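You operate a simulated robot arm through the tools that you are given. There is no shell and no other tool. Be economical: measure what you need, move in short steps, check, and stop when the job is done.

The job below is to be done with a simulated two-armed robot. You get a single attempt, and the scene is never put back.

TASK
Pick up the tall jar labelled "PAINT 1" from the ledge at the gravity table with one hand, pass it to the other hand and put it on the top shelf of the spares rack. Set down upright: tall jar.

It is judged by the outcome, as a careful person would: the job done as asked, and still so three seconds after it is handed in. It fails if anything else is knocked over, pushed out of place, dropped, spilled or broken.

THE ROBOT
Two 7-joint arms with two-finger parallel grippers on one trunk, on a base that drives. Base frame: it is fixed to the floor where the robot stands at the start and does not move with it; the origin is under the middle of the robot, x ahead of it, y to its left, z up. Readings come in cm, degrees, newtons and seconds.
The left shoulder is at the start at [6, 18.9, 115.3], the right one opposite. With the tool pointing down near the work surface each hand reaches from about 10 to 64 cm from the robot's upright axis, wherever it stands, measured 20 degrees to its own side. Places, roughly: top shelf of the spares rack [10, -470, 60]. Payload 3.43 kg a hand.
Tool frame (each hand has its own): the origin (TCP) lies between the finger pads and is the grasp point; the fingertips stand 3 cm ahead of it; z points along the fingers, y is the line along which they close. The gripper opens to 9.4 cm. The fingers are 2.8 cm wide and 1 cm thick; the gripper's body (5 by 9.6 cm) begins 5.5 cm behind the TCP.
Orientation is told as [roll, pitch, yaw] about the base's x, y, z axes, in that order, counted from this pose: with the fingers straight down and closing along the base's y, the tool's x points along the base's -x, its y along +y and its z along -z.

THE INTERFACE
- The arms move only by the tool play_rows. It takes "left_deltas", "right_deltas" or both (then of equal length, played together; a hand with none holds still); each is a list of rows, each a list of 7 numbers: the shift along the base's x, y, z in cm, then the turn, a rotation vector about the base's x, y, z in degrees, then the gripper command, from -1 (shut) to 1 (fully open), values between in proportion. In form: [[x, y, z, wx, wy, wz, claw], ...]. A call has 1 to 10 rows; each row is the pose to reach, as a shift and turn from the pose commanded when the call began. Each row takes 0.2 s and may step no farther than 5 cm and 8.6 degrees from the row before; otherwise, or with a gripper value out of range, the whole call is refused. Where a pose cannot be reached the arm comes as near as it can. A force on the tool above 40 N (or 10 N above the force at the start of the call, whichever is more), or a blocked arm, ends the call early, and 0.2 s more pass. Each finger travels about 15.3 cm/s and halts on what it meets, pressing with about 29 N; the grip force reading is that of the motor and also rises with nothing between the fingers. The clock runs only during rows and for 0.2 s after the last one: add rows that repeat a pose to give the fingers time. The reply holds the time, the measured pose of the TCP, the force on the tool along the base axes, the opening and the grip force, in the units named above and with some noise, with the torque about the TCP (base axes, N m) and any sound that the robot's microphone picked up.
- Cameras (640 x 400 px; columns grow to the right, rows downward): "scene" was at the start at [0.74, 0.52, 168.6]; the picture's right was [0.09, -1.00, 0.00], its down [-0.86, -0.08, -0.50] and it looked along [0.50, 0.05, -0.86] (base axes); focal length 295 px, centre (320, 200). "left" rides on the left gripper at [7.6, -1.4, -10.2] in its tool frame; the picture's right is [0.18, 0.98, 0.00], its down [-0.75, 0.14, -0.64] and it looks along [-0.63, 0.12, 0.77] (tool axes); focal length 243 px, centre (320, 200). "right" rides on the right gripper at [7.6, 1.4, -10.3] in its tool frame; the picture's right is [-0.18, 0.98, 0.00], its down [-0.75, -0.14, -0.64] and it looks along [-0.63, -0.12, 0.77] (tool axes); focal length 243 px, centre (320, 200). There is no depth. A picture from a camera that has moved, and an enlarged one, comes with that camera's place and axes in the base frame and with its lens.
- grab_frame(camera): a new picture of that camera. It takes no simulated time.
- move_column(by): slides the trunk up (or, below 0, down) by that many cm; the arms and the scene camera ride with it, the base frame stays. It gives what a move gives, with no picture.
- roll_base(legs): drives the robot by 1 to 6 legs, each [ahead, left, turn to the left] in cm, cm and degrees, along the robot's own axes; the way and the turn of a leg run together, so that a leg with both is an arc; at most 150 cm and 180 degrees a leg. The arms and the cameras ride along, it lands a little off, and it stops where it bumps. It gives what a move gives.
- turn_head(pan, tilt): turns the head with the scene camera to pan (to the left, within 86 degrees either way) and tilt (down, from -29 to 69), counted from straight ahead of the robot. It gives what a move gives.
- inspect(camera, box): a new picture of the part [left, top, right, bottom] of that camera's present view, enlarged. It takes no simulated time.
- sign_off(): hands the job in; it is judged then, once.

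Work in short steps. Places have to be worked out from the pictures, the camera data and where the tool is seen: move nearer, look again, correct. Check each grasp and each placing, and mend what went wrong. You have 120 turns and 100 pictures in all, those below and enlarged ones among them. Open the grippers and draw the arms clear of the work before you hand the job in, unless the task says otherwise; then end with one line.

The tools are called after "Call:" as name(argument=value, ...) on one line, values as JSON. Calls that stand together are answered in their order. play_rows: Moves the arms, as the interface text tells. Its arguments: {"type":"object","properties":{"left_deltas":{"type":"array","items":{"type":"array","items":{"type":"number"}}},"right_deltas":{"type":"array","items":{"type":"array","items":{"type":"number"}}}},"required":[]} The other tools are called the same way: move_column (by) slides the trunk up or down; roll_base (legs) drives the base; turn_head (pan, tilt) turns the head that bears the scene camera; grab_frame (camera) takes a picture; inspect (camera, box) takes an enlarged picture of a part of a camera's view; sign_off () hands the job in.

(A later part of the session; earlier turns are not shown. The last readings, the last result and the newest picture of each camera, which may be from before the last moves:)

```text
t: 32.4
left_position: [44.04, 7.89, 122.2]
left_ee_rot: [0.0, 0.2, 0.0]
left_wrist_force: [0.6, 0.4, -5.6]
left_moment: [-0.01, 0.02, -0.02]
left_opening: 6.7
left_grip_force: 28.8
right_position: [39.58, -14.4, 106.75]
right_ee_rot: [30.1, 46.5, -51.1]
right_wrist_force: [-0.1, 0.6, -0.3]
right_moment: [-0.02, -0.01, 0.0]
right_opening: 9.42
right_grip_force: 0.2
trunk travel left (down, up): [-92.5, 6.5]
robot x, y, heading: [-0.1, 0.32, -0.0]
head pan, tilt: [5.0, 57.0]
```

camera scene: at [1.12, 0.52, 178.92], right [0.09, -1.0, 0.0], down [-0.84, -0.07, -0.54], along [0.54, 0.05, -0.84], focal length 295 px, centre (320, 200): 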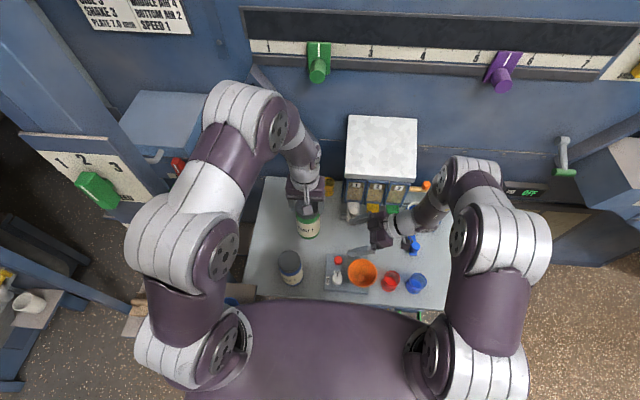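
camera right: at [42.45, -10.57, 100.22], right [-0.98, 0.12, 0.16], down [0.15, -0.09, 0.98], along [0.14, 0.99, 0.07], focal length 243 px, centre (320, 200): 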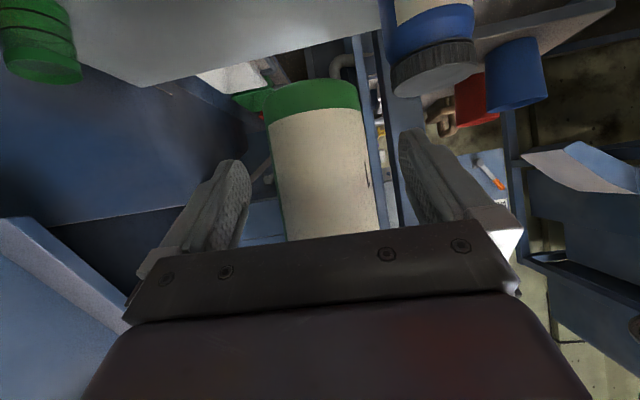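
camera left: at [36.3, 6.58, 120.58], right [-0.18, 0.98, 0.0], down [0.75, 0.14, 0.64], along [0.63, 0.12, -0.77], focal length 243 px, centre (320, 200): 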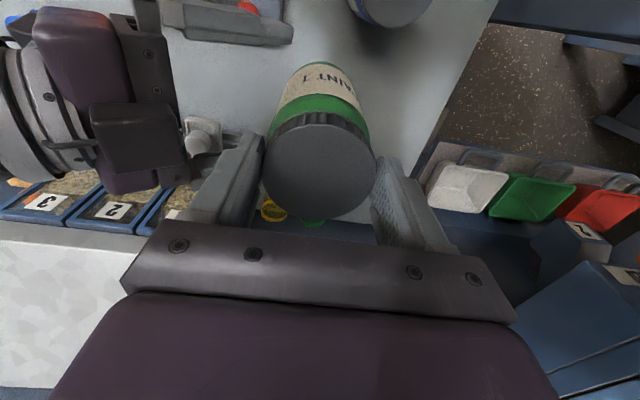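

The roll worked (camera now nearly up, 36° down). I finish the roll and flatten to about 10° down.

Call:
play_rows(right_deltas=[[0.5, 0, 0, 5.2, 4.8, -2.1, 1], [1, 0, 0, 10.4, 9.6, -4.1, 1], [2, 0, 0, 15.6, 14.3, -6.2, 1], [3, 0, 0, 20.8, 19.1, -8.2, 1], [4, 0, 0, 26, 23.9, -10.3, 1], [4, 0, 0, 26, 23.9, -10.3, 1]])

Call:
grab_frame(camera="right")

Call:
grab_frame(camera="scene")

```text
t: 33.8
left_position: [44.08, 7.92, 122.17]
left_ee_rot: [-0.1, 0.2, 0.1]
left_wrist_force: [-0.2, -0.1, -6.1]
left_moment: [-0.02, 0.03, 0.03]
left_opening: 6.7
left_grip_force: 28.9
right_position: [19.72, -13.67, 104.66]
right_ee_rot: [1.2, 77.4, -89.1]
right_wrist_force: [0.4, 0.7, 0.1]
right_moment: [0.01, 0.0, 0.0]
right_opening: 9.4
right_grip_force: 0.0
right hand out of reach, approached as far as the arm can: row 1, 2, 3, 4, 5, 6
trunk travel left (down, up): [-92.5, 6.5]
robot x, y, heading: [-0.28, 0.08, -0.0]
head pan, tilt: [5.0, 57.0]
```

```text
66 pictures are left
camera right: at [21.14, -22.12, 114.24], right [0.98, -0.04, -0.18], down [-0.14, -0.79, -0.6], along [-0.11, 0.61, -0.78], focal length 243 px, centre (320, 200)
```

right: 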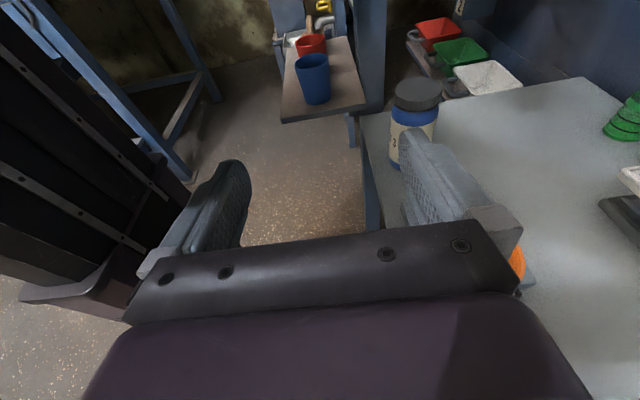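

```text
65 pictures are left
camera scene: at [1.14, 0.56, 178.92], right [0.09, -1.0, 0.0], down [-0.84, -0.07, -0.54], along [0.54, 0.05, -0.84], focal length 295 px, centre (320, 200)
```

scene: 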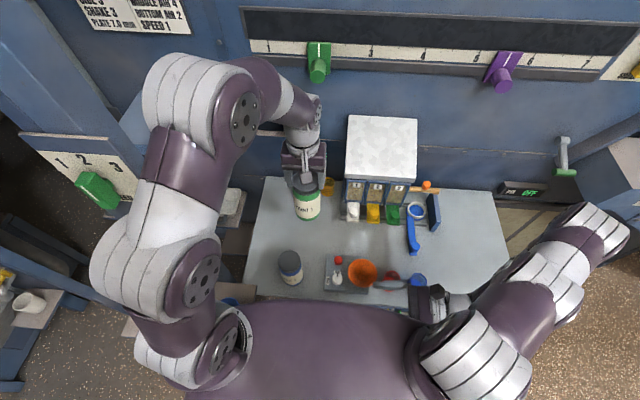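

Orientation is right (13° down, camera up) but position drifted to x≈20. I try moving forward keeping the orientation.

Call:
play_rows(right_deltas=[[4, 0, 0, 0, 0, 0, 1], [8, 0, 0, 0, 0, 0, 1], [12, 0, 0, 0, 0, 0, 1], [16, 0, 0, 0, 0, 0, 1], [20, 0, 0, 0, 0, 0, 1], [20, 0, 0, 0, 0, 0, 1]])

```text
t: 35.1
left_position: [44.01, 8.05, 122.17]
left_ee_rot: [0.0, 0.1, 0.0]
left_wrist_force: [-0.6, -1.3, -6.5]
left_moment: [0.0, 0.08, -0.01]
left_opening: 6.7
left_grip_force: 28.8
right_position: [18.42, -13.32, 104.63]
right_ee_rot: [-0.5, 80.2, -90.6]
right_wrist_force: [0.2, 0.5, 0.3]
right_moment: [0.02, 0.01, -0.02]
right_opening: 9.41
right_grip_force: 0.1
right hand out of reach, approached as far as the arm can: row 1, 2, 3, 4, 5, 6
trunk travel left (down, up): [-92.5, 6.5]
robot x, y, heading: [0.17, 0.04, -0.3]
head pan, tilt: [5.0, 57.0]
```

Forward is limited with this orientation. I test instead whether the right hand can move left (+y) close to the body, so the handover can happen near x≈20.

Call:
play_rows(right_deltas=[[0, 3, 0, 0, 0, 0, 1], [0, 6, 0, 0, 0, 0, 1], [0, 9, 0, 0, 0, 0, 1], [0, 12, 0, 0, 0, 0, 1], [0, 12, 0, 0, 0, 0, 1]])

Call:
grab_frame(camera="scene")

```text
t: 36.4
left_position: [43.89, 7.94, 122.17]
left_ee_rot: [0.0, 0.0, 0.0]
left_wrist_force: [0.0, 0.0, -6.9]
left_moment: [0.0, 0.03, -0.05]
left_opening: 6.7
left_grip_force: 29.1
right_position: [15.45, -5.51, 104.12]
right_ee_rot: [-0.6, 80.2, -90.4]
right_wrist_force: [0.9, -0.2, 0.3]
right_moment: [0.01, -0.01, -0.03]
right_opening: 9.4
right_grip_force: 0.1
right hand out of reach, approached as far as the arm can: row 1, 2, 3, 4, 5
trunk travel left (down, up): [-92.5, 6.5]
robot x, y, heading: [0.33, -0.07, -0.2]
head pan, tilt: [5.0, 57.0]
```

```text
64 pictures are left
camera scene: at [1.13, 0.52, 178.92], right [0.09, -1.0, 0.0], down [-0.84, -0.07, -0.54], along [0.54, 0.05, -0.84], focal length 295 px, centre (320, 200)
```

scene: 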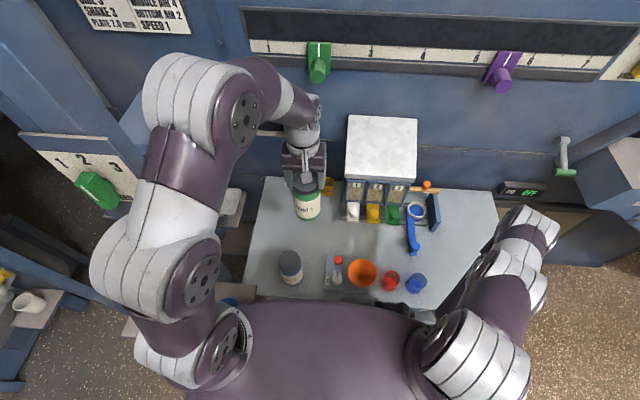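

That only folds toward the body. New plan: set the jar back on the table, have the right hand take it by the body from the side (the reachable 36°-down pose), then pass it to the left by the lid, so it can be placed top-down between the rack's items. First I bring the right hand back to pointing down.

Call:
play_rows(right_deltas=[[1, -1.5, 0.6, -8, 0, 0, 1], [3, -3, 1.2, -16, 0, 0, 1], [5, -4.5, 1.8, -24, 0, 0, 1], [7, -6, 2.4, -32, 0, 0, 1], [9, -8, 3, -40, 0, 0, 1], [11, -10, 3.6, -48, 0, 0, 1], [13, -12, 4.2, -56, 0, 0, 1], [15, -14, 4.8, -64, 0, 0, 1], [17, -16, 5.4, -72, 0, 0, 1], [19, -17, 6, -80, 0, 0, 1]])

Call:
play_rows(right_deltas=[[0, 0, 0, 0, 0, 8.5, 1], [0, 0, 0, 0, 0, 17, 1], [0, 0, 0, 0, 0, 25.5, 1], [0, 0, 0, 0, 0, 34, 1], [0, 0, 0, 0, 0, 42.5, 1], [0, 0, 0, 0, 0, 51, 1], [0, 0, 0, 0, 0, 59.5, 1], [0, 0, 0, 0, 0, 68, 1], [0, 0, 0, 0, 0, 76.5, 1], [0, 0, 0, 0, 0, 85, 1]])

```text
t: 38.5
left_position: [43.93, 7.87, 122.04]
left_ee_rot: [0.1, 0.0, 0.0]
left_wrist_force: [-0.1, 0.5, -5.3]
left_moment: [0.01, 0.01, -0.03]
left_opening: 6.71
left_grip_force: 28.6
right_position: [33.48, -21.8, 109.77]
right_ee_rot: [-0.3, 3.4, -90.0]
right_wrist_force: [0.5, -0.4, -0.7]
right_moment: [-0.02, 0.02, -0.02]
right_opening: 9.39
right_grip_force: 0.0
right hand out of reach, approached as far as the arm can: row 10
trunk travel left (down, up): [-92.5, 6.5]
robot x, y, heading: [0.01, -0.19, 0.2]
head pan, tilt: [5.0, 57.0]
```

```text
t: 40.8
left_position: [43.99, 7.84, 122.13]
left_ee_rot: [0.0, -0.1, 0.0]
left_wrist_force: [-0.5, -0.3, -6.6]
left_moment: [-0.02, 0.08, -0.01]
left_opening: 6.68
left_grip_force: 28.9
right_position: [33.37, -21.87, 109.82]
right_ee_rot: [-0.5, 3.5, -4.8]
right_wrist_force: [-0.6, 0.1, -0.4]
right_moment: [-0.02, -0.02, -0.03]
right_opening: 9.39
right_grip_force: 0.0
trunk travel left (down, up): [-92.5, 6.5]
robot x, y, heading: [-0.2, -0.13, 0.0]
head pan, tilt: [5.0, 57.0]
```

Right continues its yaw while the left brings the jar down over clear table at (47.5, 12), stopping above contact.

Call:
play_rows(left_deltas=[[0.5, 0.5, -1, 0, 0, 0, -1], [1, 1, -3, 0, 0, 0, -1], [1.5, 1.5, -6, 0, 0, 0, -1], [2, 2, -9, 0, 0, 0, -1], [2.5, 2.5, -12, 0, 0, 0, -1], [3, 3, -15, 0, 0, 0, -1], [3.5, 3.5, -18, 0, 0, 0, -1], [3.5, 4.1, -21, 0, 0, 0, -1], [3.5, 4.1, -23.5, 0, 0, 0, -1], [3.5, 4.1, -25, 0, 0, 0, -1]], right_deltas=[[0, 0, 0, 0, 0, 8.5, 1], [0, 0, 0, 0, 0, 17, 1], [0, 0, 0, 0, 0, 25.5, 1], [0, 0, 0, 0, 0, 34, 1], [0, 0, 0, 0, 0, 42.5, 1], [0, 0, 0, 0, 0, 51, 1], [0, 0, 0, 0, 0, 59.5, 1], [0, 0, 0, 0, 0, 68, 1], [0, 0, 0, 0, 0, 76.5, 1], [0, 0, 0, 0, 0, 85, 1]])

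Call:
play_rows(left_deltas=[[0, 0, -0.5, 0, 0, 0, -1], [0, 0, -1.0, 0, 0, 0, -1], [0, 0, -1.5, 0, 0, 0, -1], [0, 0, -1.9, 0, 0, 0, -1]], right_deltas=[[0, 0, 0, 0, 0, 5, 1], [0, 0, 0, 0, 0, 8, 1], [0, 0, 0, 0, 0, 8, 1], [0, 0, 0, 0, 0, 8, 1]])

Call:
inspect(camera="scene", box=[250, 150, 410, 310])

```text
t: 43.0
left_position: [47.52, 12.13, 96.99]
left_ee_rot: [0.0, 0.1, 0.0]
left_wrist_force: [-0.2, -0.1, -5.9]
left_moment: [0.0, 0.01, 0.01]
left_opening: 6.69
left_grip_force: 29.1
right_position: [33.53, -21.69, 109.95]
right_ee_rot: [-0.4, 3.5, 80.1]
right_wrist_force: [0.5, 0.4, -0.5]
right_moment: [-0.01, 0.02, -0.02]
right_opening: 9.41
right_grip_force: 0.0
trunk travel left (down, up): [-92.5, 6.5]
robot x, y, heading: [-0.15, 0.17, -0.0]
head pan, tilt: [5.0, 57.0]
```

```text
t: 44.0
left_position: [47.65, 12.09, 95.15]
left_ee_rot: [0.0, 0.1, 0.0]
left_wrist_force: [-0.1, -0.4, -6.4]
left_moment: [0.01, 0.04, -0.01]
left_opening: 6.71
left_grip_force: 29.1
right_position: [33.4, -21.82, 109.87]
right_ee_rot: [-0.3, 3.5, 88.0]
right_wrist_force: [-0.6, -0.1, -0.5]
right_moment: [0.01, -0.01, -0.02]
right_opening: 9.42
right_grip_force: 0.1
trunk travel left (down, up): [-92.5, 6.5]
robot x, y, heading: [-0.23, -0.11, 0.0]
head pan, tilt: [5.0, 57.0]
```

```text
2.50 times, centred on (330, 230) of scene
camera zoom: at [1.15, 0.52, 178.92], right [0.09, -1.0, 0.0], down [-0.84, -0.07, -0.54], along [0.54, 0.05, -0.84], focal length 739 px, centre (295, 125)
```

zoom: 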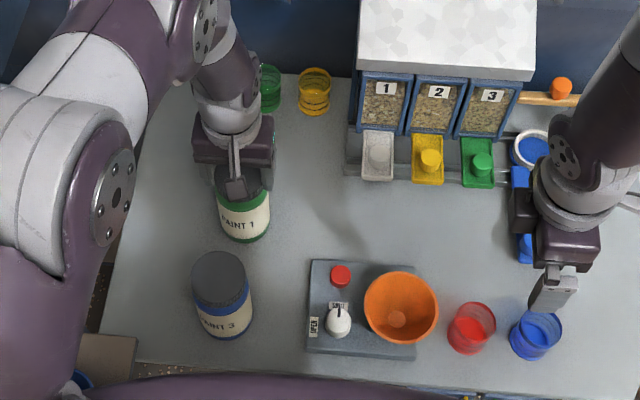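

Not touching yet (−6.4 N load). I lower in 0.3 cm steps watching the load go off.

Call:
play_rows(left_deltas=[[0, 0, -0.3, 0, 0, 0, -1], [0, 0, -0.6, 0, 0, 0, -1], [0, 0, -0.9, 0, 0, 0, -1], [0, 0, -0.9, 0, 0, 0, -1]])

```text
t: 45.0
left_position: [47.46, 12.12, 94.56]
left_ee_rot: [-0.1, -0.3, 0.1]
left_wrist_force: [-0.7, 4.1, 21.5]
left_moment: [0.29, 0.3, 0.03]
left_opening: 6.7
left_grip_force: 28.3
right_position: [33.18, -21.72, 109.99]
right_ee_rot: [-0.5, 3.5, 88.0]
right_wrist_force: [0.0, 0.3, -0.6]
right_moment: [0.04, 0.01, -0.01]
right_opening: 9.39
right_grip_force: 0.0
trunk travel left (down, up): [-92.5, 6.5]
robot x, y, heading: [0.01, -0.16, -0.0]
head pan, tilt: [5.0, 57.0]
```

On the table (load reversed). I ease up slightly, open and rise, moving the left hand away up-left.

Call:
play_rows(left_deltas=[[0, 0, 0.2, 0, 0, 0, -1], [0, 0, 0.2, 0, 0, 0, 0], [0, 0, 0.2, 0, 0, 0, 1], [0, 0, 0.2, 0, 0, 0, 1], [0, 0, 3, 0, 0, 0, 1], [0, 0, 7, 0, 0, 0, 1], [0, 0, 11, 0, 0, 0, 1], [0, 3, 15, 0, 0, 0, 1], [0, 7, 17, 0, 0, 0, 1], [0, 11, 17, 0, 0, 0, 1]])

Call:
inspect(camera="scene", box=[250, 150, 410, 310])

Call:
grab_frame(camera="left")

```text
t: 47.1
left_position: [47.51, 23.18, 111.42]
left_ee_rot: [-0.1, 0.0, 0.0]
left_wrist_force: [-0.1, 0.2, -0.5]
left_moment: [0.0, 0.0, 0.04]
left_opening: 9.4
left_grip_force: 0.0
right_position: [33.43, -21.67, 109.99]
right_ee_rot: [-0.4, 3.7, 87.9]
right_wrist_force: [-0.4, 0.0, 0.0]
right_moment: [-0.03, 0.01, 0.0]
right_opening: 9.4
right_grip_force: 0.1
trunk travel left (down, up): [-92.5, 6.5]
robot x, y, heading: [-0.22, -0.23, -0.1]
head pan, tilt: [5.0, 57.0]
```

```text
2.50 times, centred on (330, 230) of scene
camera zoom: at [1.12, 0.66, 178.92], right [0.09, -1.0, 0.0], down [-0.84, -0.07, -0.54], along [0.54, 0.05, -0.84], focal length 739 px, centre (295, 125)
```

zoom: 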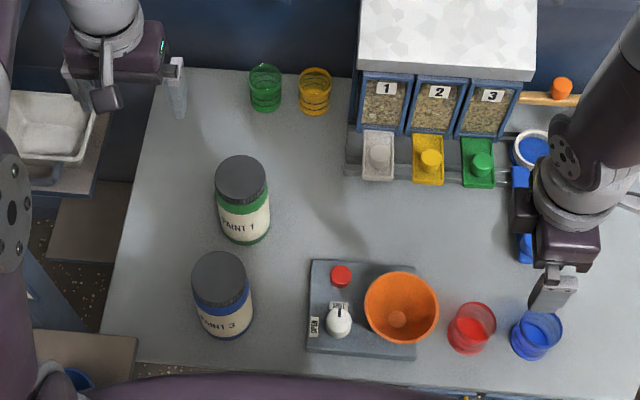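

```text
61 pictures are left
camera left: at [39.75, 21.85, 121.75], right [-0.18, 0.98, 0.0], down [0.75, 0.14, 0.64], along [0.63, 0.12, -0.77], focal length 243 px, centre (320, 200)
```

left: 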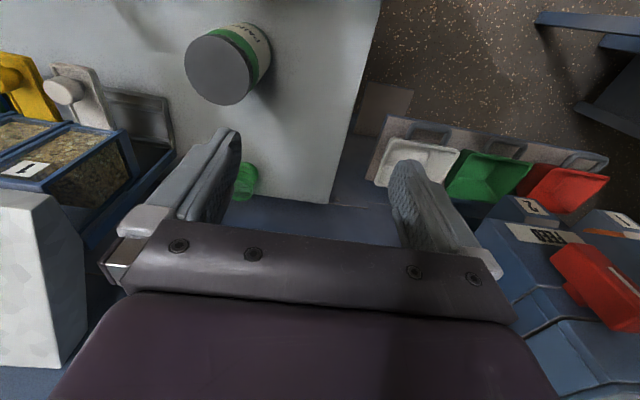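

Jar stands upright at ≈(47.5, 12.1), lid top ≈93, table ≈79. I tilt the right hand to point left and bring it to (47.5, -12, 101).

Call:
play_rows(right_deltas=[[2, 1, -1, 8, 0, 0, 1], [4, 2, -2, 16, 0, 0, 1], [6, 3.5, -3, 24, 0, 0, 1], [8, 5, -4, 32, 0, 0, 1], [10, 6.5, -5, 40, 0, 0, 1], [12, 8, -6.5, 48, 0, 0, 1], [14, 9.5, -9, 56, 0, 0, 1], [14, 9.5, -9, 60, 0, 0, 1], [14, 9.5, -9, 60, 0, 0, 1]])

Call:
grab_frame(camera="scene")

```text
t: 49.1
left_position: [47.33, 23.12, 111.36]
left_ee_rot: [0.0, 0.0, 0.0]
left_wrist_force: [0.0, 0.0, -0.1]
left_moment: [0.0, -0.01, 0.01]
left_opening: 9.39
left_grip_force: 0.1
right_position: [45.6, -11.51, 100.95]
right_ee_rot: [1.9, -52.1, 86.6]
right_wrist_force: [-0.3, 0.6, 0.4]
right_moment: [0.0, 0.0, 0.02]
right_opening: 9.41
right_grip_force: 0.1
right hand out of reach, approached as far as the arm can: row 1, 7, 8, 9
trunk travel left (down, up): [-92.5, 6.5]
robot x, y, heading: [-0.02, -0.05, 0.0]
head pan, tilt: [5.0, 57.0]
```

```text
60 pictures are left
camera scene: at [1.0, 0.52, 178.93], right [0.09, -1.0, 0.0], down [-0.84, -0.07, -0.54], along [0.54, 0.05, -0.84], focal length 295 px, centre (320, 200)
```

scene: 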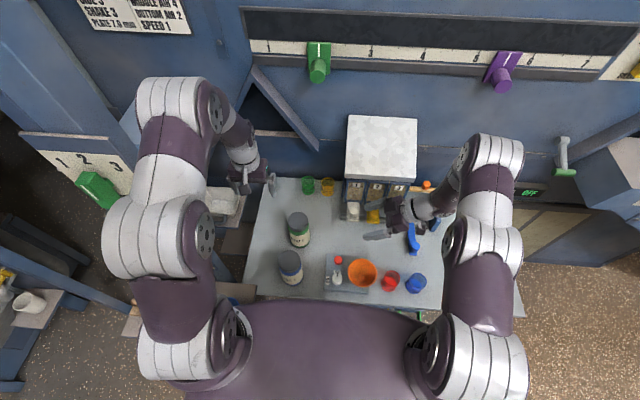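

The hand is set at 38° down. I move it left to y≈3 at height, then check the forearm's clearance from the bins before descending.

Call:
play_rows(right_deltas=[[1.9, 3, -0.5, 1, -1.5, 0, 1], [1.9, 7, -1, 2, -1.5, 0, 1], [1.9, 11, -2, 3, -1.5, 0, 1], [1.9, 14.5, -2.5, 4, -1.5, 0, 1], [1.9, 14.5, -2.5, 4, -1.5, 0, 1]])

Call:
inspect(camera="scene", box=[270, 110, 530, 290])

Call:
grab_frame(camera="left")

Call:
grab_frame(camera="right")

```text
t: 50.4
left_position: [47.3, 23.06, 111.43]
left_ee_rot: [0.0, 0.0, 0.0]
left_wrist_force: [-0.4, 0.0, -0.4]
left_moment: [0.02, 0.0, 0.0]
left_opening: 9.42
left_grip_force: 0.0
right_position: [47.76, 3.14, 98.55]
right_ee_rot: [-0.5, -56.1, 88.5]
right_wrist_force: [0.3, -0.3, -0.4]
right_moment: [0.01, 0.01, 0.0]
right_opening: 9.39
right_grip_force: 0.0
right hand out of reach, approached as far as the arm can: row 1
trunk travel left (down, up): [-92.5, 6.5]
robot x, y, heading: [0.15, 0.46, -0.1]
head pan, tilt: [5.0, 57.0]
```

```text
2.22 times, centred on (400, 200) of scene
camera zoom: at [1.05, 0.43, 178.92], right [0.09, -1.0, 0.0], down [-0.84, -0.07, -0.54], along [0.54, 0.05, -0.84], focal length 656 px, centre (142, 200)
```

zoom: 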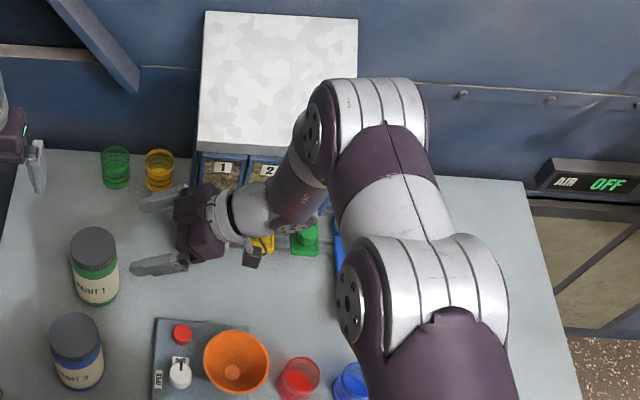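

```text
58 pictures are left
camera left: at [39.71, 21.65, 121.77], right [-0.18, 0.98, 0.0], down [0.75, 0.14, 0.64], along [0.63, 0.12, -0.77], focal length 243 px, centre (320, 200)
```

left: 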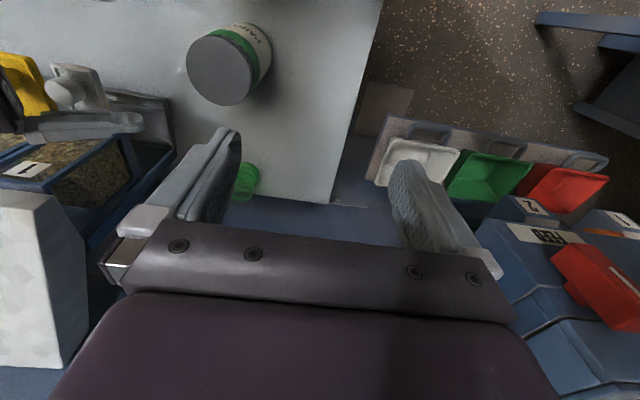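

```text
57 pictures are left
camera right: at [45.86, -9.68, 97.89], right [-0.98, 0.14, 0.15], down [0.13, -0.12, 0.98], along [0.15, 0.98, 0.1], focal length 243 px, centre (320, 200)
```

right: 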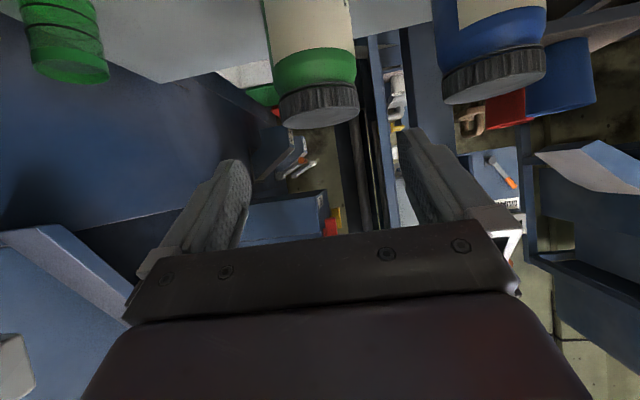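

The right forearm would come too near the bin box at table height, so instead: the left picks by the lid again but yawed 90° (fingers on ±x), lifts high, and the right takes the upper body in the air with its bump above the lid rim and clear of the left. I back the right off and yaw the left.

Call:
play_rows(left_deltas=[[0, 0, 0, 0, 0, 8.5, 1], [0, 0, 0, 0, 0, 17, 1], [0, 0, 0, 0, 0, 25.5, 1], [0, 0, 0, 0, 0, 34, 1], [0, 0, 0, 0, 0, 42.5, 1], [0, 0, 0, 0, 0, 51, 1], [0, 0, 0, 0, 0, 59.5, 1], [0, 0, 0, 0, 0, 68, 1], [0, 0, 0, 0, 0, 76.5, 1], [0, 0, 0, 0, 0, 85, 1]], right_deltas=[[0, -2, 0, 0, 0, 0, 1], [0, -5, 1, 0, 0, 0, 1], [0, -8, 2, 0, 0, 0, 1], [0, -11, 2, 0, 0, 0, 1], [0, -14, 2, 0, 0, 0, 1], [0, -16, 2, 0, 0, 0, 1], [0, -18, 2, 0, 0, 0, 1], [0, -18, 2, 0, 0, 0, 1], [0, -18, 2, 0, 0, 0, 1], [0, -18, 2, 0, 0, 0, 1]])

Call:
play_rows(left_deltas=[[0, -3, -0.5, 0, 0, 2.5, 1], [0, -6, -1, 0, 0, 5, 1], [0, -9, -2, 0, 0, 5, 1], [0, -11, -5, 0, 0, 5, 1], [0, -11, -8, 0, 0, 5, 1], [0, -11, -10, 0, 0, 5, 1], [0, -11, -10, 0, 0, 5, 1]])

Call:
grab_frame(camera="left")

Call:
grab_frame(camera="scene")

```text
t: 52.5
left_position: [47.6, 23.16, 111.39]
left_ee_rot: [0.0, 0.0, 85.3]
left_wrist_force: [-0.2, -0.6, 0.0]
left_moment: [0.01, -0.03, 0.03]
left_opening: 9.38
left_grip_force: 0.0
right_position: [44.61, -12.81, 100.08]
right_ee_rot: [-1.4, -52.9, 88.5]
right_wrist_force: [-0.2, 0.2, -0.2]
right_moment: [0.02, 0.01, 0.01]
right_opening: 9.42
right_grip_force: 0.0
right hand out of reach, approached as far as the arm can: row 2, 3, 4, 5, 6, 7, 8, 9, 10
trunk travel left (down, up): [-92.5, 6.5]
robot x, y, heading: [-0.07, 0.01, -0.1]
head pan, tilt: [5.0, 57.0]
```

```text
t: 54.1
left_position: [47.4, 12.06, 101.23]
left_ee_rot: [0.0, 0.0, 90.0]
left_wrist_force: [-1.0, 0.1, 0.3]
left_moment: [0.0, -0.01, 0.01]
left_opening: 9.38
left_grip_force: 0.1
right_position: [44.5, -12.94, 100.22]
right_ee_rot: [-1.5, -52.9, 88.5]
right_wrist_force: [0.3, -0.4, 0.2]
right_moment: [0.03, -0.01, 0.02]
right_opening: 9.38
right_grip_force: 0.1
trunk travel left (down, up): [-92.5, 6.5]
robot x, y, heading: [0.26, -0.01, 0.1]
head pan, tilt: [5.0, 57.0]
```

```text
56 pictures are left
camera left: at [48.7, 4.49, 111.57], right [-0.98, -0.18, 0.0], down [-0.14, 0.75, 0.64], along [-0.12, 0.63, -0.77], focal length 243 px, centre (320, 200)
```

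left: 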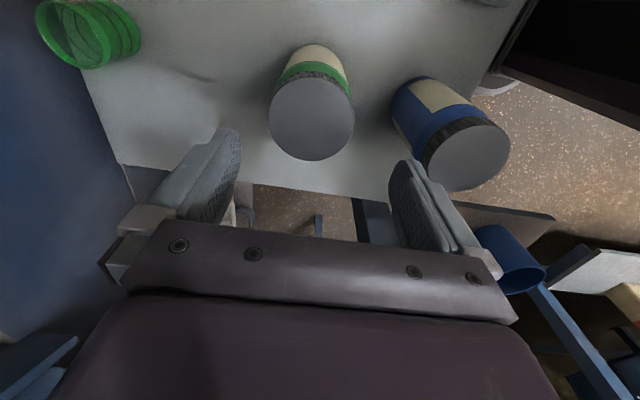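

```text
55 pictures are left
camera scene: at [1.03, 0.47, 178.92], right [0.09, -1.0, 0.0], down [-0.84, -0.07, -0.54], along [0.54, 0.05, -0.84], focal length 295 px, centre (320, 200)
```

scene: 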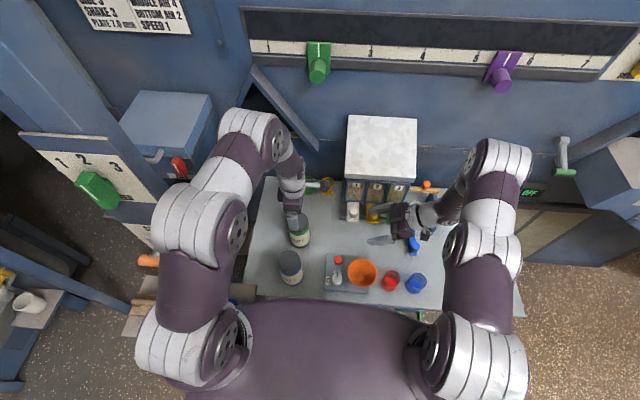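

Lid at ≈(47.9, 11.7, 93.0). I align, descend to TCP z≈94.2 so only the lid is gripped, and close.

Call:
play_rows(left_deltas=[[0.4, -0.3, -2, 0, 0, 0, 1], [0.4, -0.3, -4.5, 0, 0, 0, 1], [0.4, -0.3, -6.3, 0, 0, 0, 1], [0.4, -0.3, -7, 0, 0, 0, 1], [0.4, -0.3, -7, 0, 0, 0, 0.4], [0.4, -0.3, -7, 0, 0, 0, -0.2], [0.4, -0.3, -7, 0, 0, 0, -1], [0.4, -0.3, -7, 0, 0, 0, -1]])

Call:
grab_frame(camera="left")

```text
t: 56.0
left_position: [48.05, 11.93, 94.12]
left_ee_rot: [0.0, -0.1, 89.9]
left_wrist_force: [2.4, 0.0, 0.3]
left_moment: [-0.12, -0.2, 0.04]
left_opening: 6.7
left_grip_force: 29.2
right_position: [44.49, -12.99, 100.3]
right_ee_rot: [-1.5, -52.9, 88.4]
right_wrist_force: [0.9, 0.1, 0.1]
right_moment: [-0.03, 0.01, 0.02]
right_opening: 9.4
right_grip_force: 0.0
trunk travel left (down, up): [-92.5, 6.5]
robot x, y, heading: [0.21, -0.16, 0.2]
head pan, tilt: [5.0, 57.0]
```

```text
54 pictures are left
camera left: at [49.35, 4.24, 104.67], right [-0.98, -0.18, 0.0], down [-0.14, 0.75, 0.64], along [-0.12, 0.63, -0.77], focal length 243 px, centre (320, 200)
```

left: 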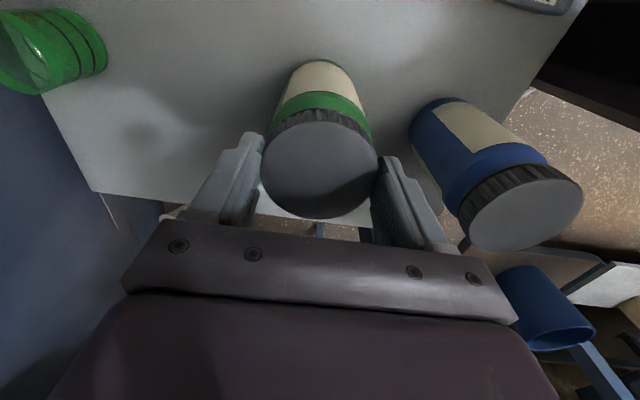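

Lid gripped at 6.7 cm without axial push. I lift 17 cm, slowly at first.

Call:
play_rows(left_deltas=[[0, 0, 0.5, 0, 0, 0, -1], [0, 0, 1.5, 0, 0, 0, -1], [0, 0, 3, 0, 0, 0, -1], [0, 0, 5, 0, 0, 0, -1], [0, -0.5, 7.5, 0, 0, 0, -1], [0, -1.5, 10, 0, 0, 0, -1], [0, -2.5, 12.5, 0, 0, 0, -1], [0, -3.5, 15, 0, 0, 0, -1], [0, -4, 16.5, 0, 0, 0, -1], [0, -4, 17, 0, 0, 0, -1]])

Call:
grab_frame(camera="left")

Call:
grab_frame(camera="right")

```text
t: 58.1
left_position: [48.05, 7.86, 111.32]
left_ee_rot: [0.1, 0.1, 90.1]
left_wrist_force: [0.5, 0.6, -5.6]
left_moment: [-0.02, -0.01, -0.03]
left_opening: 6.69
left_grip_force: 29.2
right_position: [44.7, -12.9, 100.16]
right_ee_rot: [-1.5, -52.9, 88.4]
right_wrist_force: [1.1, 0.2, 0.2]
right_moment: [-0.02, 0.02, 0.01]
right_opening: 9.39
right_grip_force: 0.0
trunk travel left (down, up): [-92.5, 6.5]
robot x, y, heading: [0.19, 0.39, 0.2]
head pan, tilt: [5.0, 57.0]
```

```text
53 pictures are left
camera left: at [49.38, 0.23, 121.77], right [-0.98, -0.18, 0.0], down [-0.14, 0.75, 0.64], along [-0.12, 0.63, -0.77], focal length 243 px, centre (320, 200)
```

left: 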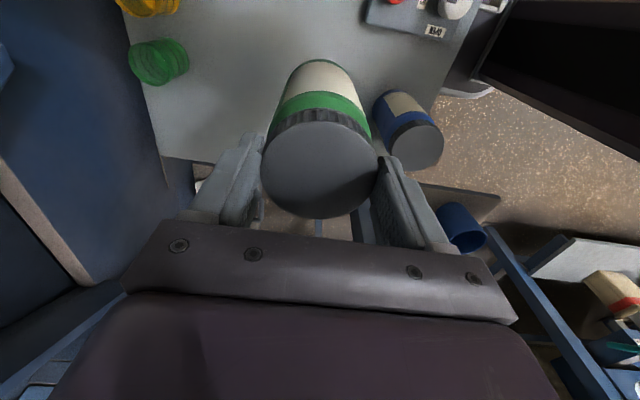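

```text
52 pictures are left
camera right: at [42.57, -25.58, 100.31], right [-0.98, 0.16, 0.13], down [0.12, -0.06, 0.99], along [0.17, 0.99, 0.04], focal length 243 px, centre (320, 200)
```

right: 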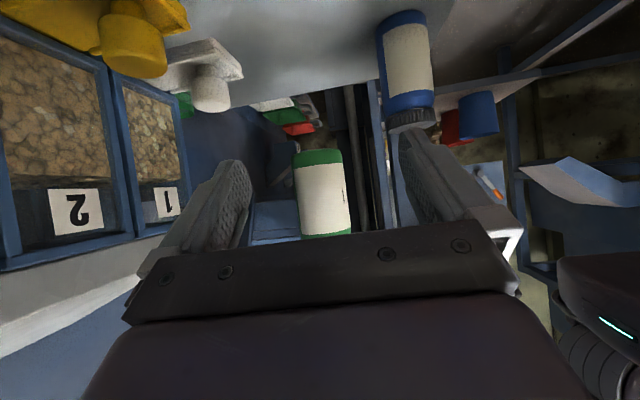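

Jar hangs at (47.9, 7.9), z ≈95.6–109.7. I lower it 5 cm (right hand flattens better there) and line the right hand up at (47.9, -5, 99.7).

Call:
play_rows(left_deltas=[[0, 0, -0.5, 0, 0, 0, -1], [0, 0, -1.5, 0, 0, 0, -1], [0, 0, -2.5, 0, 0, 0, -1], [0, 0, -3.5, 0, 0, 0, -1], [0, 0, -4.5, 0, 0, 0, -1], [0, 0, -5, 0, 0, 0, -1]], right_deltas=[[1, 2, 0, 0.5, 0, 0, 1], [2, 4, 0, 1, 0, 0, 1], [3, 6, -0.3, 1.5, 0, 0, 1], [3.2, 8, -0.5, 2, 0, 0, 1], [3.2, 8, -0.5, 2.5, 0, 0, 1], [3.2, 8, -0.5, 2.5, 0, 0, 1]])

Call:
grab_frame(camera="right")

Call:
grab_frame(camera="left")

```text
t: 59.5
left_position: [47.97, 7.8, 106.36]
left_ee_rot: [0.0, 0.0, 90.0]
left_wrist_force: [0.3, -1.1, -4.5]
left_moment: [-0.01, 0.0, -0.04]
left_opening: 6.71
left_grip_force: 29.0
right_position: [47.11, -4.89, 99.43]
right_ee_rot: [-1.5, -54.5, 88.2]
right_wrist_force: [0.5, -0.1, -0.1]
right_moment: [-0.03, -0.01, -0.02]
right_opening: 9.41
right_grip_force: 0.1
right hand out of reach, approached as far as the arm can: row 2, 3, 4, 5, 6
trunk travel left (down, up): [-92.5, 6.5]
robot x, y, heading: [-0.29, -0.1, 0.1]
head pan, tilt: [5.0, 57.0]
```

```text
51 pictures are left
camera right: at [45.1, -17.41, 99.2], right [-0.98, 0.16, 0.13], down [0.12, -0.09, 0.99], along [0.17, 0.98, 0.07], focal length 243 px, centre (320, 200)
```

right: 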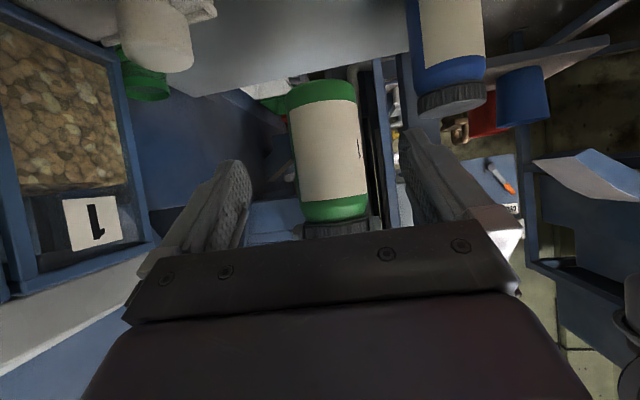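

```text
50 pictures are left
camera left: at [49.38, 0.08, 116.63], right [-0.98, -0.18, 0.0], down [-0.14, 0.75, 0.64], along [-0.12, 0.63, -0.77], focal length 243 px, centre (320, 200)
```

left: 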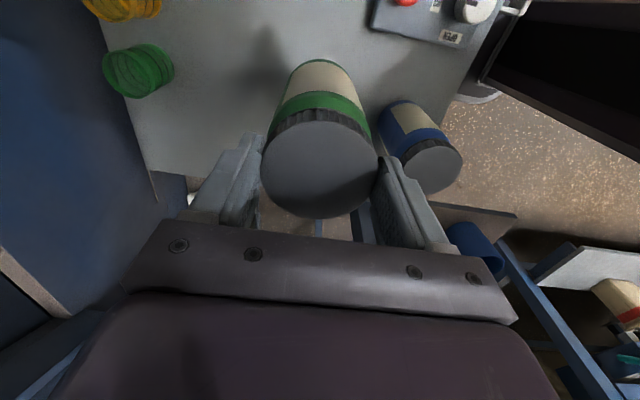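

Aligned, pitch 35.5° down. I approach to y≈3 with x corrected and look again from both cameras.

Call:
play_rows(right_deltas=[[0.85, 2, 0.2, 0, 0, 0, 1], [0.85, 4, 0.2, 0.5, 0, 0, 1], [0.85, 6, 0.2, 1, 0, 0, 1], [0.85, 7.5, 0.2, 1.5, 0, 0, 1], [0.85, 7.5, 0.2, 1.5, 0, 0, 1]])

Call:
grab_frame(camera="left")

Call:
inspect(camera="scene", box=[260, 150, 420, 270])

Call:
grab_frame(camera="right")

```text
t: 60.8
left_position: [48.02, 7.74, 106.3]
left_ee_rot: [0.0, 0.0, 90.0]
left_wrist_force: [0.8, -0.4, -6.8]
left_moment: [-0.02, -0.03, 0.01]
left_opening: 6.71
left_grip_force: 29.1
right_position: [47.93, 2.79, 99.63]
right_ee_rot: [-1.4, -56.3, 88.4]
right_wrist_force: [-0.2, 0.3, 1.1]
right_moment: [0.02, 0.0, 0.02]
right_opening: 9.4
right_grip_force: 0.0
trunk travel left (down, up): [-92.5, 6.5]
robot x, y, heading: [-0.32, -0.15, -0.0]
head pan, tilt: [5.0, 57.0]
```

```text
49 pictures are left
camera left: at [49.4, 0.1, 116.64], right [-0.98, -0.18, 0.0], down [-0.14, 0.75, 0.64], along [-0.12, 0.63, -0.77], focal length 243 px, centre (320, 200)
```

left: 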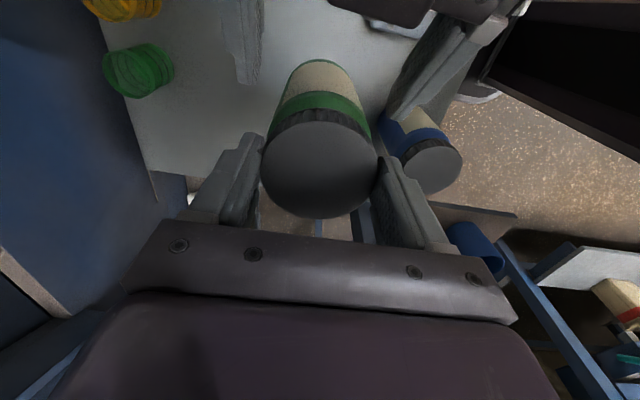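

```text
3.33 times, centred on (340, 210) of scene
camera zoom: at [1.16, 0.46, 178.92], right [0.09, -1.0, 0.0], down [-0.84, -0.07, -0.54], along [0.54, 0.05, -0.84], focal length 985 px, centre (253, 167)
```

zoom: 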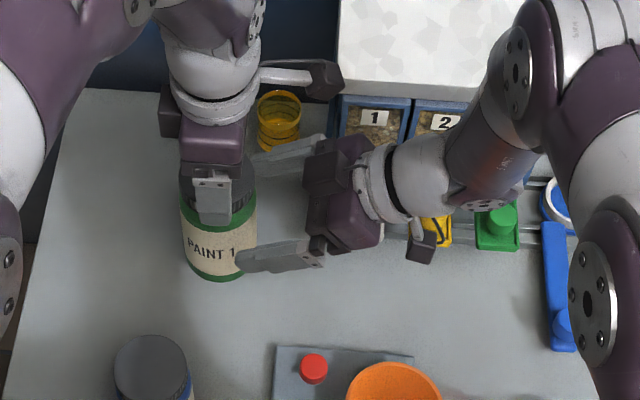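

```text
47 pictures are left
camera right: at [45.9, -9.83, 99.07], right [-0.98, 0.15, 0.14], down [0.12, -0.12, 0.98], along [0.17, 0.98, 0.1], focal length 243 px, centre (320, 200)
```

right: 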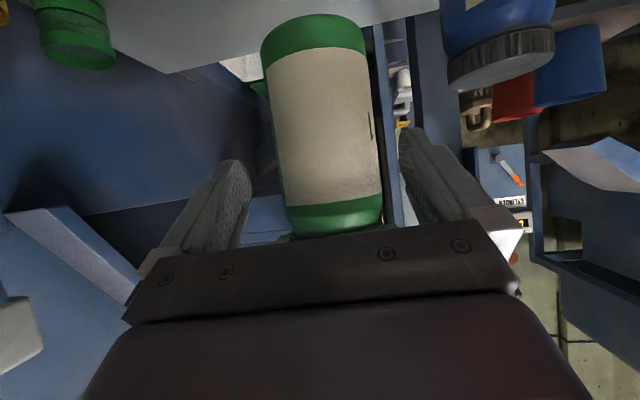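

Fingers straddle the jar evenly and the left hand's parts are clear. I advance 4.1 cm slowly.

Call:
play_rows(right_deltas=[[0, 1, 0, 0, 0, 0, 1], [0, 2, 0, 0, 0, 0, 1], [0, 3, 0, 0, 0, 0, 1], [0, 4, 0, 0, 0, 0, 1], [0, 4, 0, 0, 0, 0, 1]])

Call:
grab_frame(camera="left")

Call:
inspect(camera="scene", box=[260, 150, 420, 270])

```text
t: 62.0
left_position: [47.95, 7.7, 106.27]
left_ee_rot: [0.0, 0.0, 90.1]
left_wrist_force: [0.3, 0.2, -6.2]
left_moment: [0.02, 0.02, 0.0]
left_opening: 6.7
left_grip_force: 29.0
right_position: [48.06, 6.79, 99.85]
right_ee_rot: [-1.3, -57.0, 88.3]
right_wrist_force: [-0.5, -0.1, 0.8]
right_moment: [-0.02, -0.02, -0.01]
right_opening: 9.4
right_grip_force: 0.1
trunk travel left (down, up): [-92.5, 6.5]
robot x, y, heading: [-0.1, 0.13, -0.1]
head pan, tilt: [5.0, 57.0]
```

```text
46 pictures are left
camera left: at [49.4, 0.12, 116.64], right [-0.98, -0.18, 0.0], down [-0.14, 0.75, 0.64], along [-0.12, 0.63, -0.77], focal length 243 px, centre (320, 200)
```

left: 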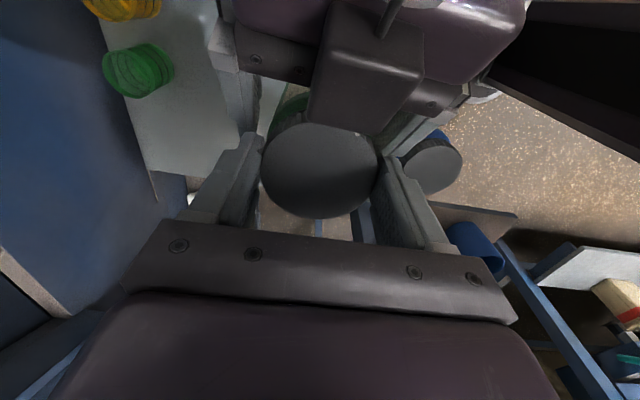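

```text
3.33 times, centred on (340, 210) of scene
camera zoom: at [1.16, 0.49, 178.92], right [0.09, -1.0, 0.0], down [-0.84, -0.07, -0.54], along [0.54, 0.05, -0.84], focal length 985 px, centre (253, 167)
```

zoom: 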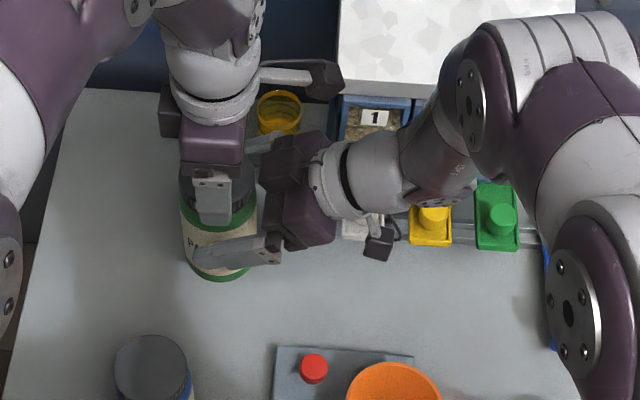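

No contact so far and the geometry matches. I close the right hand on the body.

Call:
play_rows(right_deltas=[[0, 0, 0, 0, 0, 0, 0.7], [0, 0, 0, 0, 0, 0, 0.5], [0, 0, 0, 0, 0, 0, 0.3], [0, 0, 0, 0, 0, 0, 0], [0, 0, 0, 0, 0, 0, -0.5], [0, 0, 0, 0, 0, 0, -1], [0, 0, 0, 0, 0, 0, -1]])

Call:
grab_frame(camera="right")

```text
t: 63.5
left_position: [48.13, 7.78, 106.31]
left_ee_rot: [0.0, 0.0, 90.0]
left_wrist_force: [-1.3, -2.1, -4.7]
left_moment: [-0.11, 0.12, 0.29]
left_opening: 6.69
left_grip_force: 28.6
right_position: [47.95, 6.8, 99.81]
right_ee_rot: [-1.3, -57.0, 88.2]
right_wrist_force: [1.1, 1.8, 0.1]
right_moment: [-0.04, 0.01, -0.31]
right_opening: 7.49
right_grip_force: 29.5
trunk travel left (down, up): [-92.5, 6.5]
robot x, y, heading: [-0.15, 0.01, -0.1]
head pan, tilt: [5.0, 57.0]
```

```text
44 pictures are left
camera right: at [45.92, -5.91, 98.97], right [-0.98, 0.15, 0.14], down [0.12, -0.13, 0.98], along [0.17, 0.98, 0.11], focal length 243 px, centre (320, 200)
```

right: 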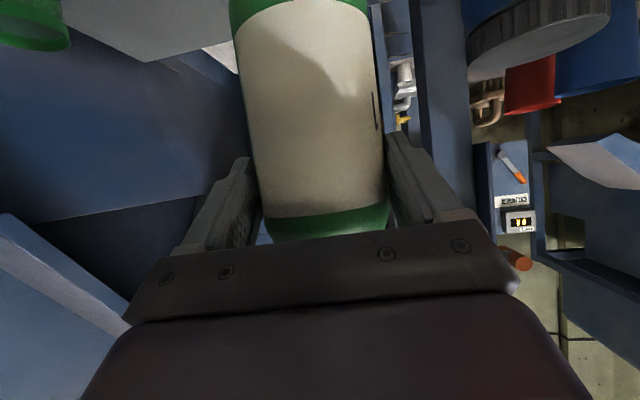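

Both hands hold (body 7.5 cm, 29.5 N). The left opens and rises straight up; right holds still.

Call:
play_rows(left_deltas=[[0, 0, 0, 0, 0, 0, -0.2], [0, 0, 0, 0, 0, 0, 0.5], [0, 0, 0, 0, 0, 0, 1], [0, 0, 0, 0, 0, 0, 1], [0, 0, 1.5, 0, 0, 0, 1], [0, 0, 4, 0, 0, 0, 1], [0, 0, 7, 0, 0, 0, 1], [0, 0, 10, 0, 0, 0, 1], [0, 2, 12, 0, 0, 0, 1], [0, 2, 12, 0, 0, 0, 1]])

Call:
inspect(camera="scene", box=[240, 150, 420, 270])

Call:
grab_frame(camera="left")

Call:
grab_frame(camera="right")

```text
t: 65.8
left_position: [48.0, 10.09, 118.34]
left_ee_rot: [0.0, -0.1, 90.0]
left_wrist_force: [-0.2, 0.2, -0.5]
left_moment: [0.0, 0.01, 0.02]
left_opening: 9.38
left_grip_force: 0.0
right_position: [47.92, 6.75, 99.74]
right_ee_rot: [-1.1, -56.9, 88.2]
right_wrist_force: [0.3, -0.2, -0.5]
right_moment: [-0.06, -0.03, -0.01]
right_opening: 7.44
right_grip_force: 29.2
trunk travel left (down, up): [-92.5, 6.5]
robot x, y, heading: [-0.12, 0.07, -0.0]
head pan, tilt: [5.0, 57.0]
```

```text
3.33 times, centred on (330, 210) of scene
camera zoom: at [1.18, 0.49, 178.92], right [0.09, -1.0, 0.0], down [-0.84, -0.07, -0.54], along [0.54, 0.05, -0.84], focal length 985 px, centre (287, 167)
```

zoom: 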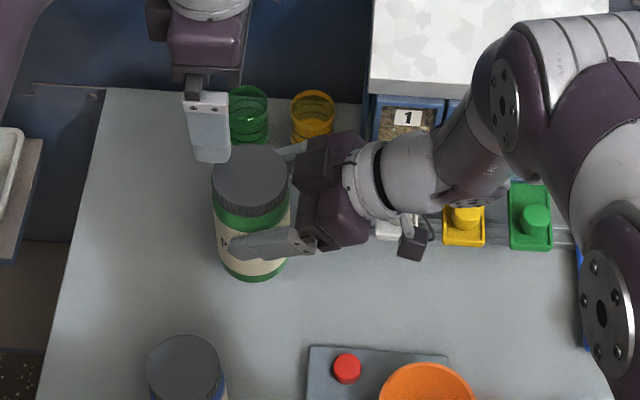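

```text
42 pictures are left
camera left: at [49.36, 2.39, 128.64], right [-0.98, -0.18, 0.0], down [-0.14, 0.75, 0.64], along [-0.12, 0.63, -0.77], focal length 243 px, centre (320, 200)
```

left: 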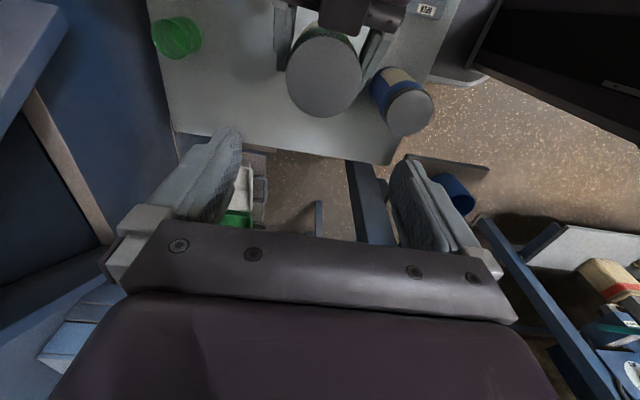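

```text
41 pictures are left
camera right: at [45.93, -5.94, 98.95], right [-0.98, 0.15, 0.14], down [0.12, -0.13, 0.98], along [0.17, 0.98, 0.11], focal length 243 px, centre (320, 200)
```

right: 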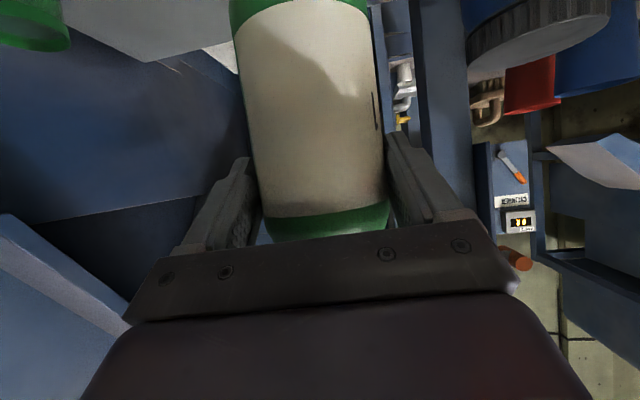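

The jar stays put in the right hand. I raise the right hand a little to confirm it carries the jar, and swing the left hand clear to the left.

Call:
play_rows(left_deltas=[[0, 2, 0, 0, 0, 0, 1], [-1, 5, 0, 0, 0, 0, 1], [-3, 8, 0, 0, 0, 0, 1], [-6, 11, 0, 0, 0, 0, 1], [-9, 14, 0, 0, 0, 0, 1], [-12, 16, 0, 0, 0, 0, 1]], right_deltas=[[0, 0, 0.5, 0, 0, 0, -1], [0, 0, 1, 0, 0, 0, -1], [0, 0, 1.5, 0, 0, 0, -1], [0, 0, 2, 0, 0, 0, -1], [0, 0, 2, 0, 0, 0, -1], [0, 0, 2, 0, 0, 0, -1]])

Call:
grab_frame(camera="right")

Call:
turn_head(pan=-86, tilt=35)

Call:
grab_frame(camera="scene")

```text
t: 67.2
left_position: [35.92, 26.0, 118.48]
left_ee_rot: [0.0, 0.1, 90.0]
left_wrist_force: [0.4, -0.1, 0.2]
left_moment: [0.04, -0.01, -0.01]
left_opening: 9.42
left_grip_force: 0.0
right_position: [47.93, 6.75, 101.74]
right_ee_rot: [-1.3, -57.0, 88.3]
right_wrist_force: [-0.7, 0.7, -5.6]
right_moment: [-0.06, 0.01, -0.01]
right_opening: 7.47
right_grip_force: 29.5
trunk travel left (down, up): [-92.5, 6.5]
robot x, y, heading: [0.03, -0.1, 0.0]
head pan, tilt: [5.0, 57.0]
```

```text
40 pictures are left
camera right: at [45.91, -5.89, 100.98], right [-0.98, 0.15, 0.14], down [0.12, -0.13, 0.98], along [0.17, 0.98, 0.11], focal length 243 px, centre (320, 200)
```

right: 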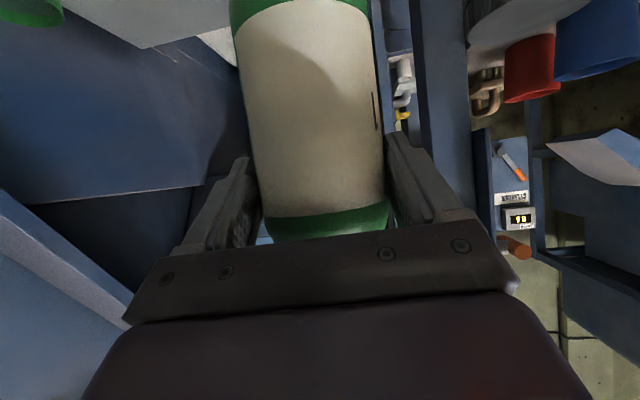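

```text
t: 68.8
left_position: [36.11, 25.84, 118.4]
left_ee_rot: [-0.1, 0.0, 90.0]
left_wrist_force: [0.3, 0.7, -0.8]
left_moment: [0.01, 0.01, -0.04]
left_opening: 9.4
left_grip_force: 0.1
right_position: [47.99, 6.82, 101.73]
right_ee_rot: [-1.3, -56.9, 88.2]
right_wrist_force: [0.6, -0.1, -5.9]
right_moment: [-0.09, 0.0, 0.04]
right_opening: 7.46
right_grip_force: 29.3
trunk travel left (down, up): [-92.5, 6.5]
robot x, y, heading: [0.01, -0.15, 0.1]
head pan, tilt: [-85.9, 35.0]
```

```text
39 pictures are left
camera scene: at [-5.2, -8.86, 182.0], right [-1.0, -0.07, 0.0], down [-0.04, 0.57, -0.82], along [0.06, -0.82, -0.57], focal length 295 px, centre (320, 200)
```

scene: 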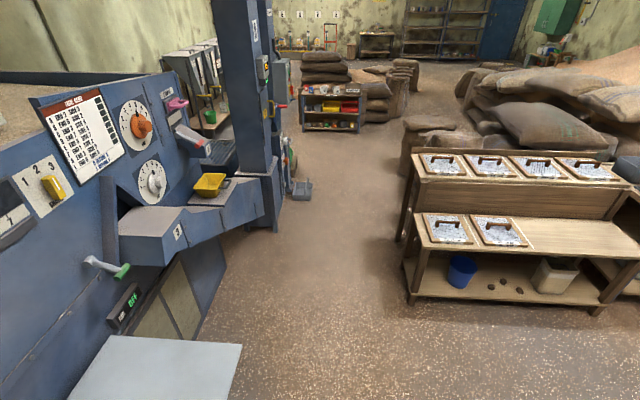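

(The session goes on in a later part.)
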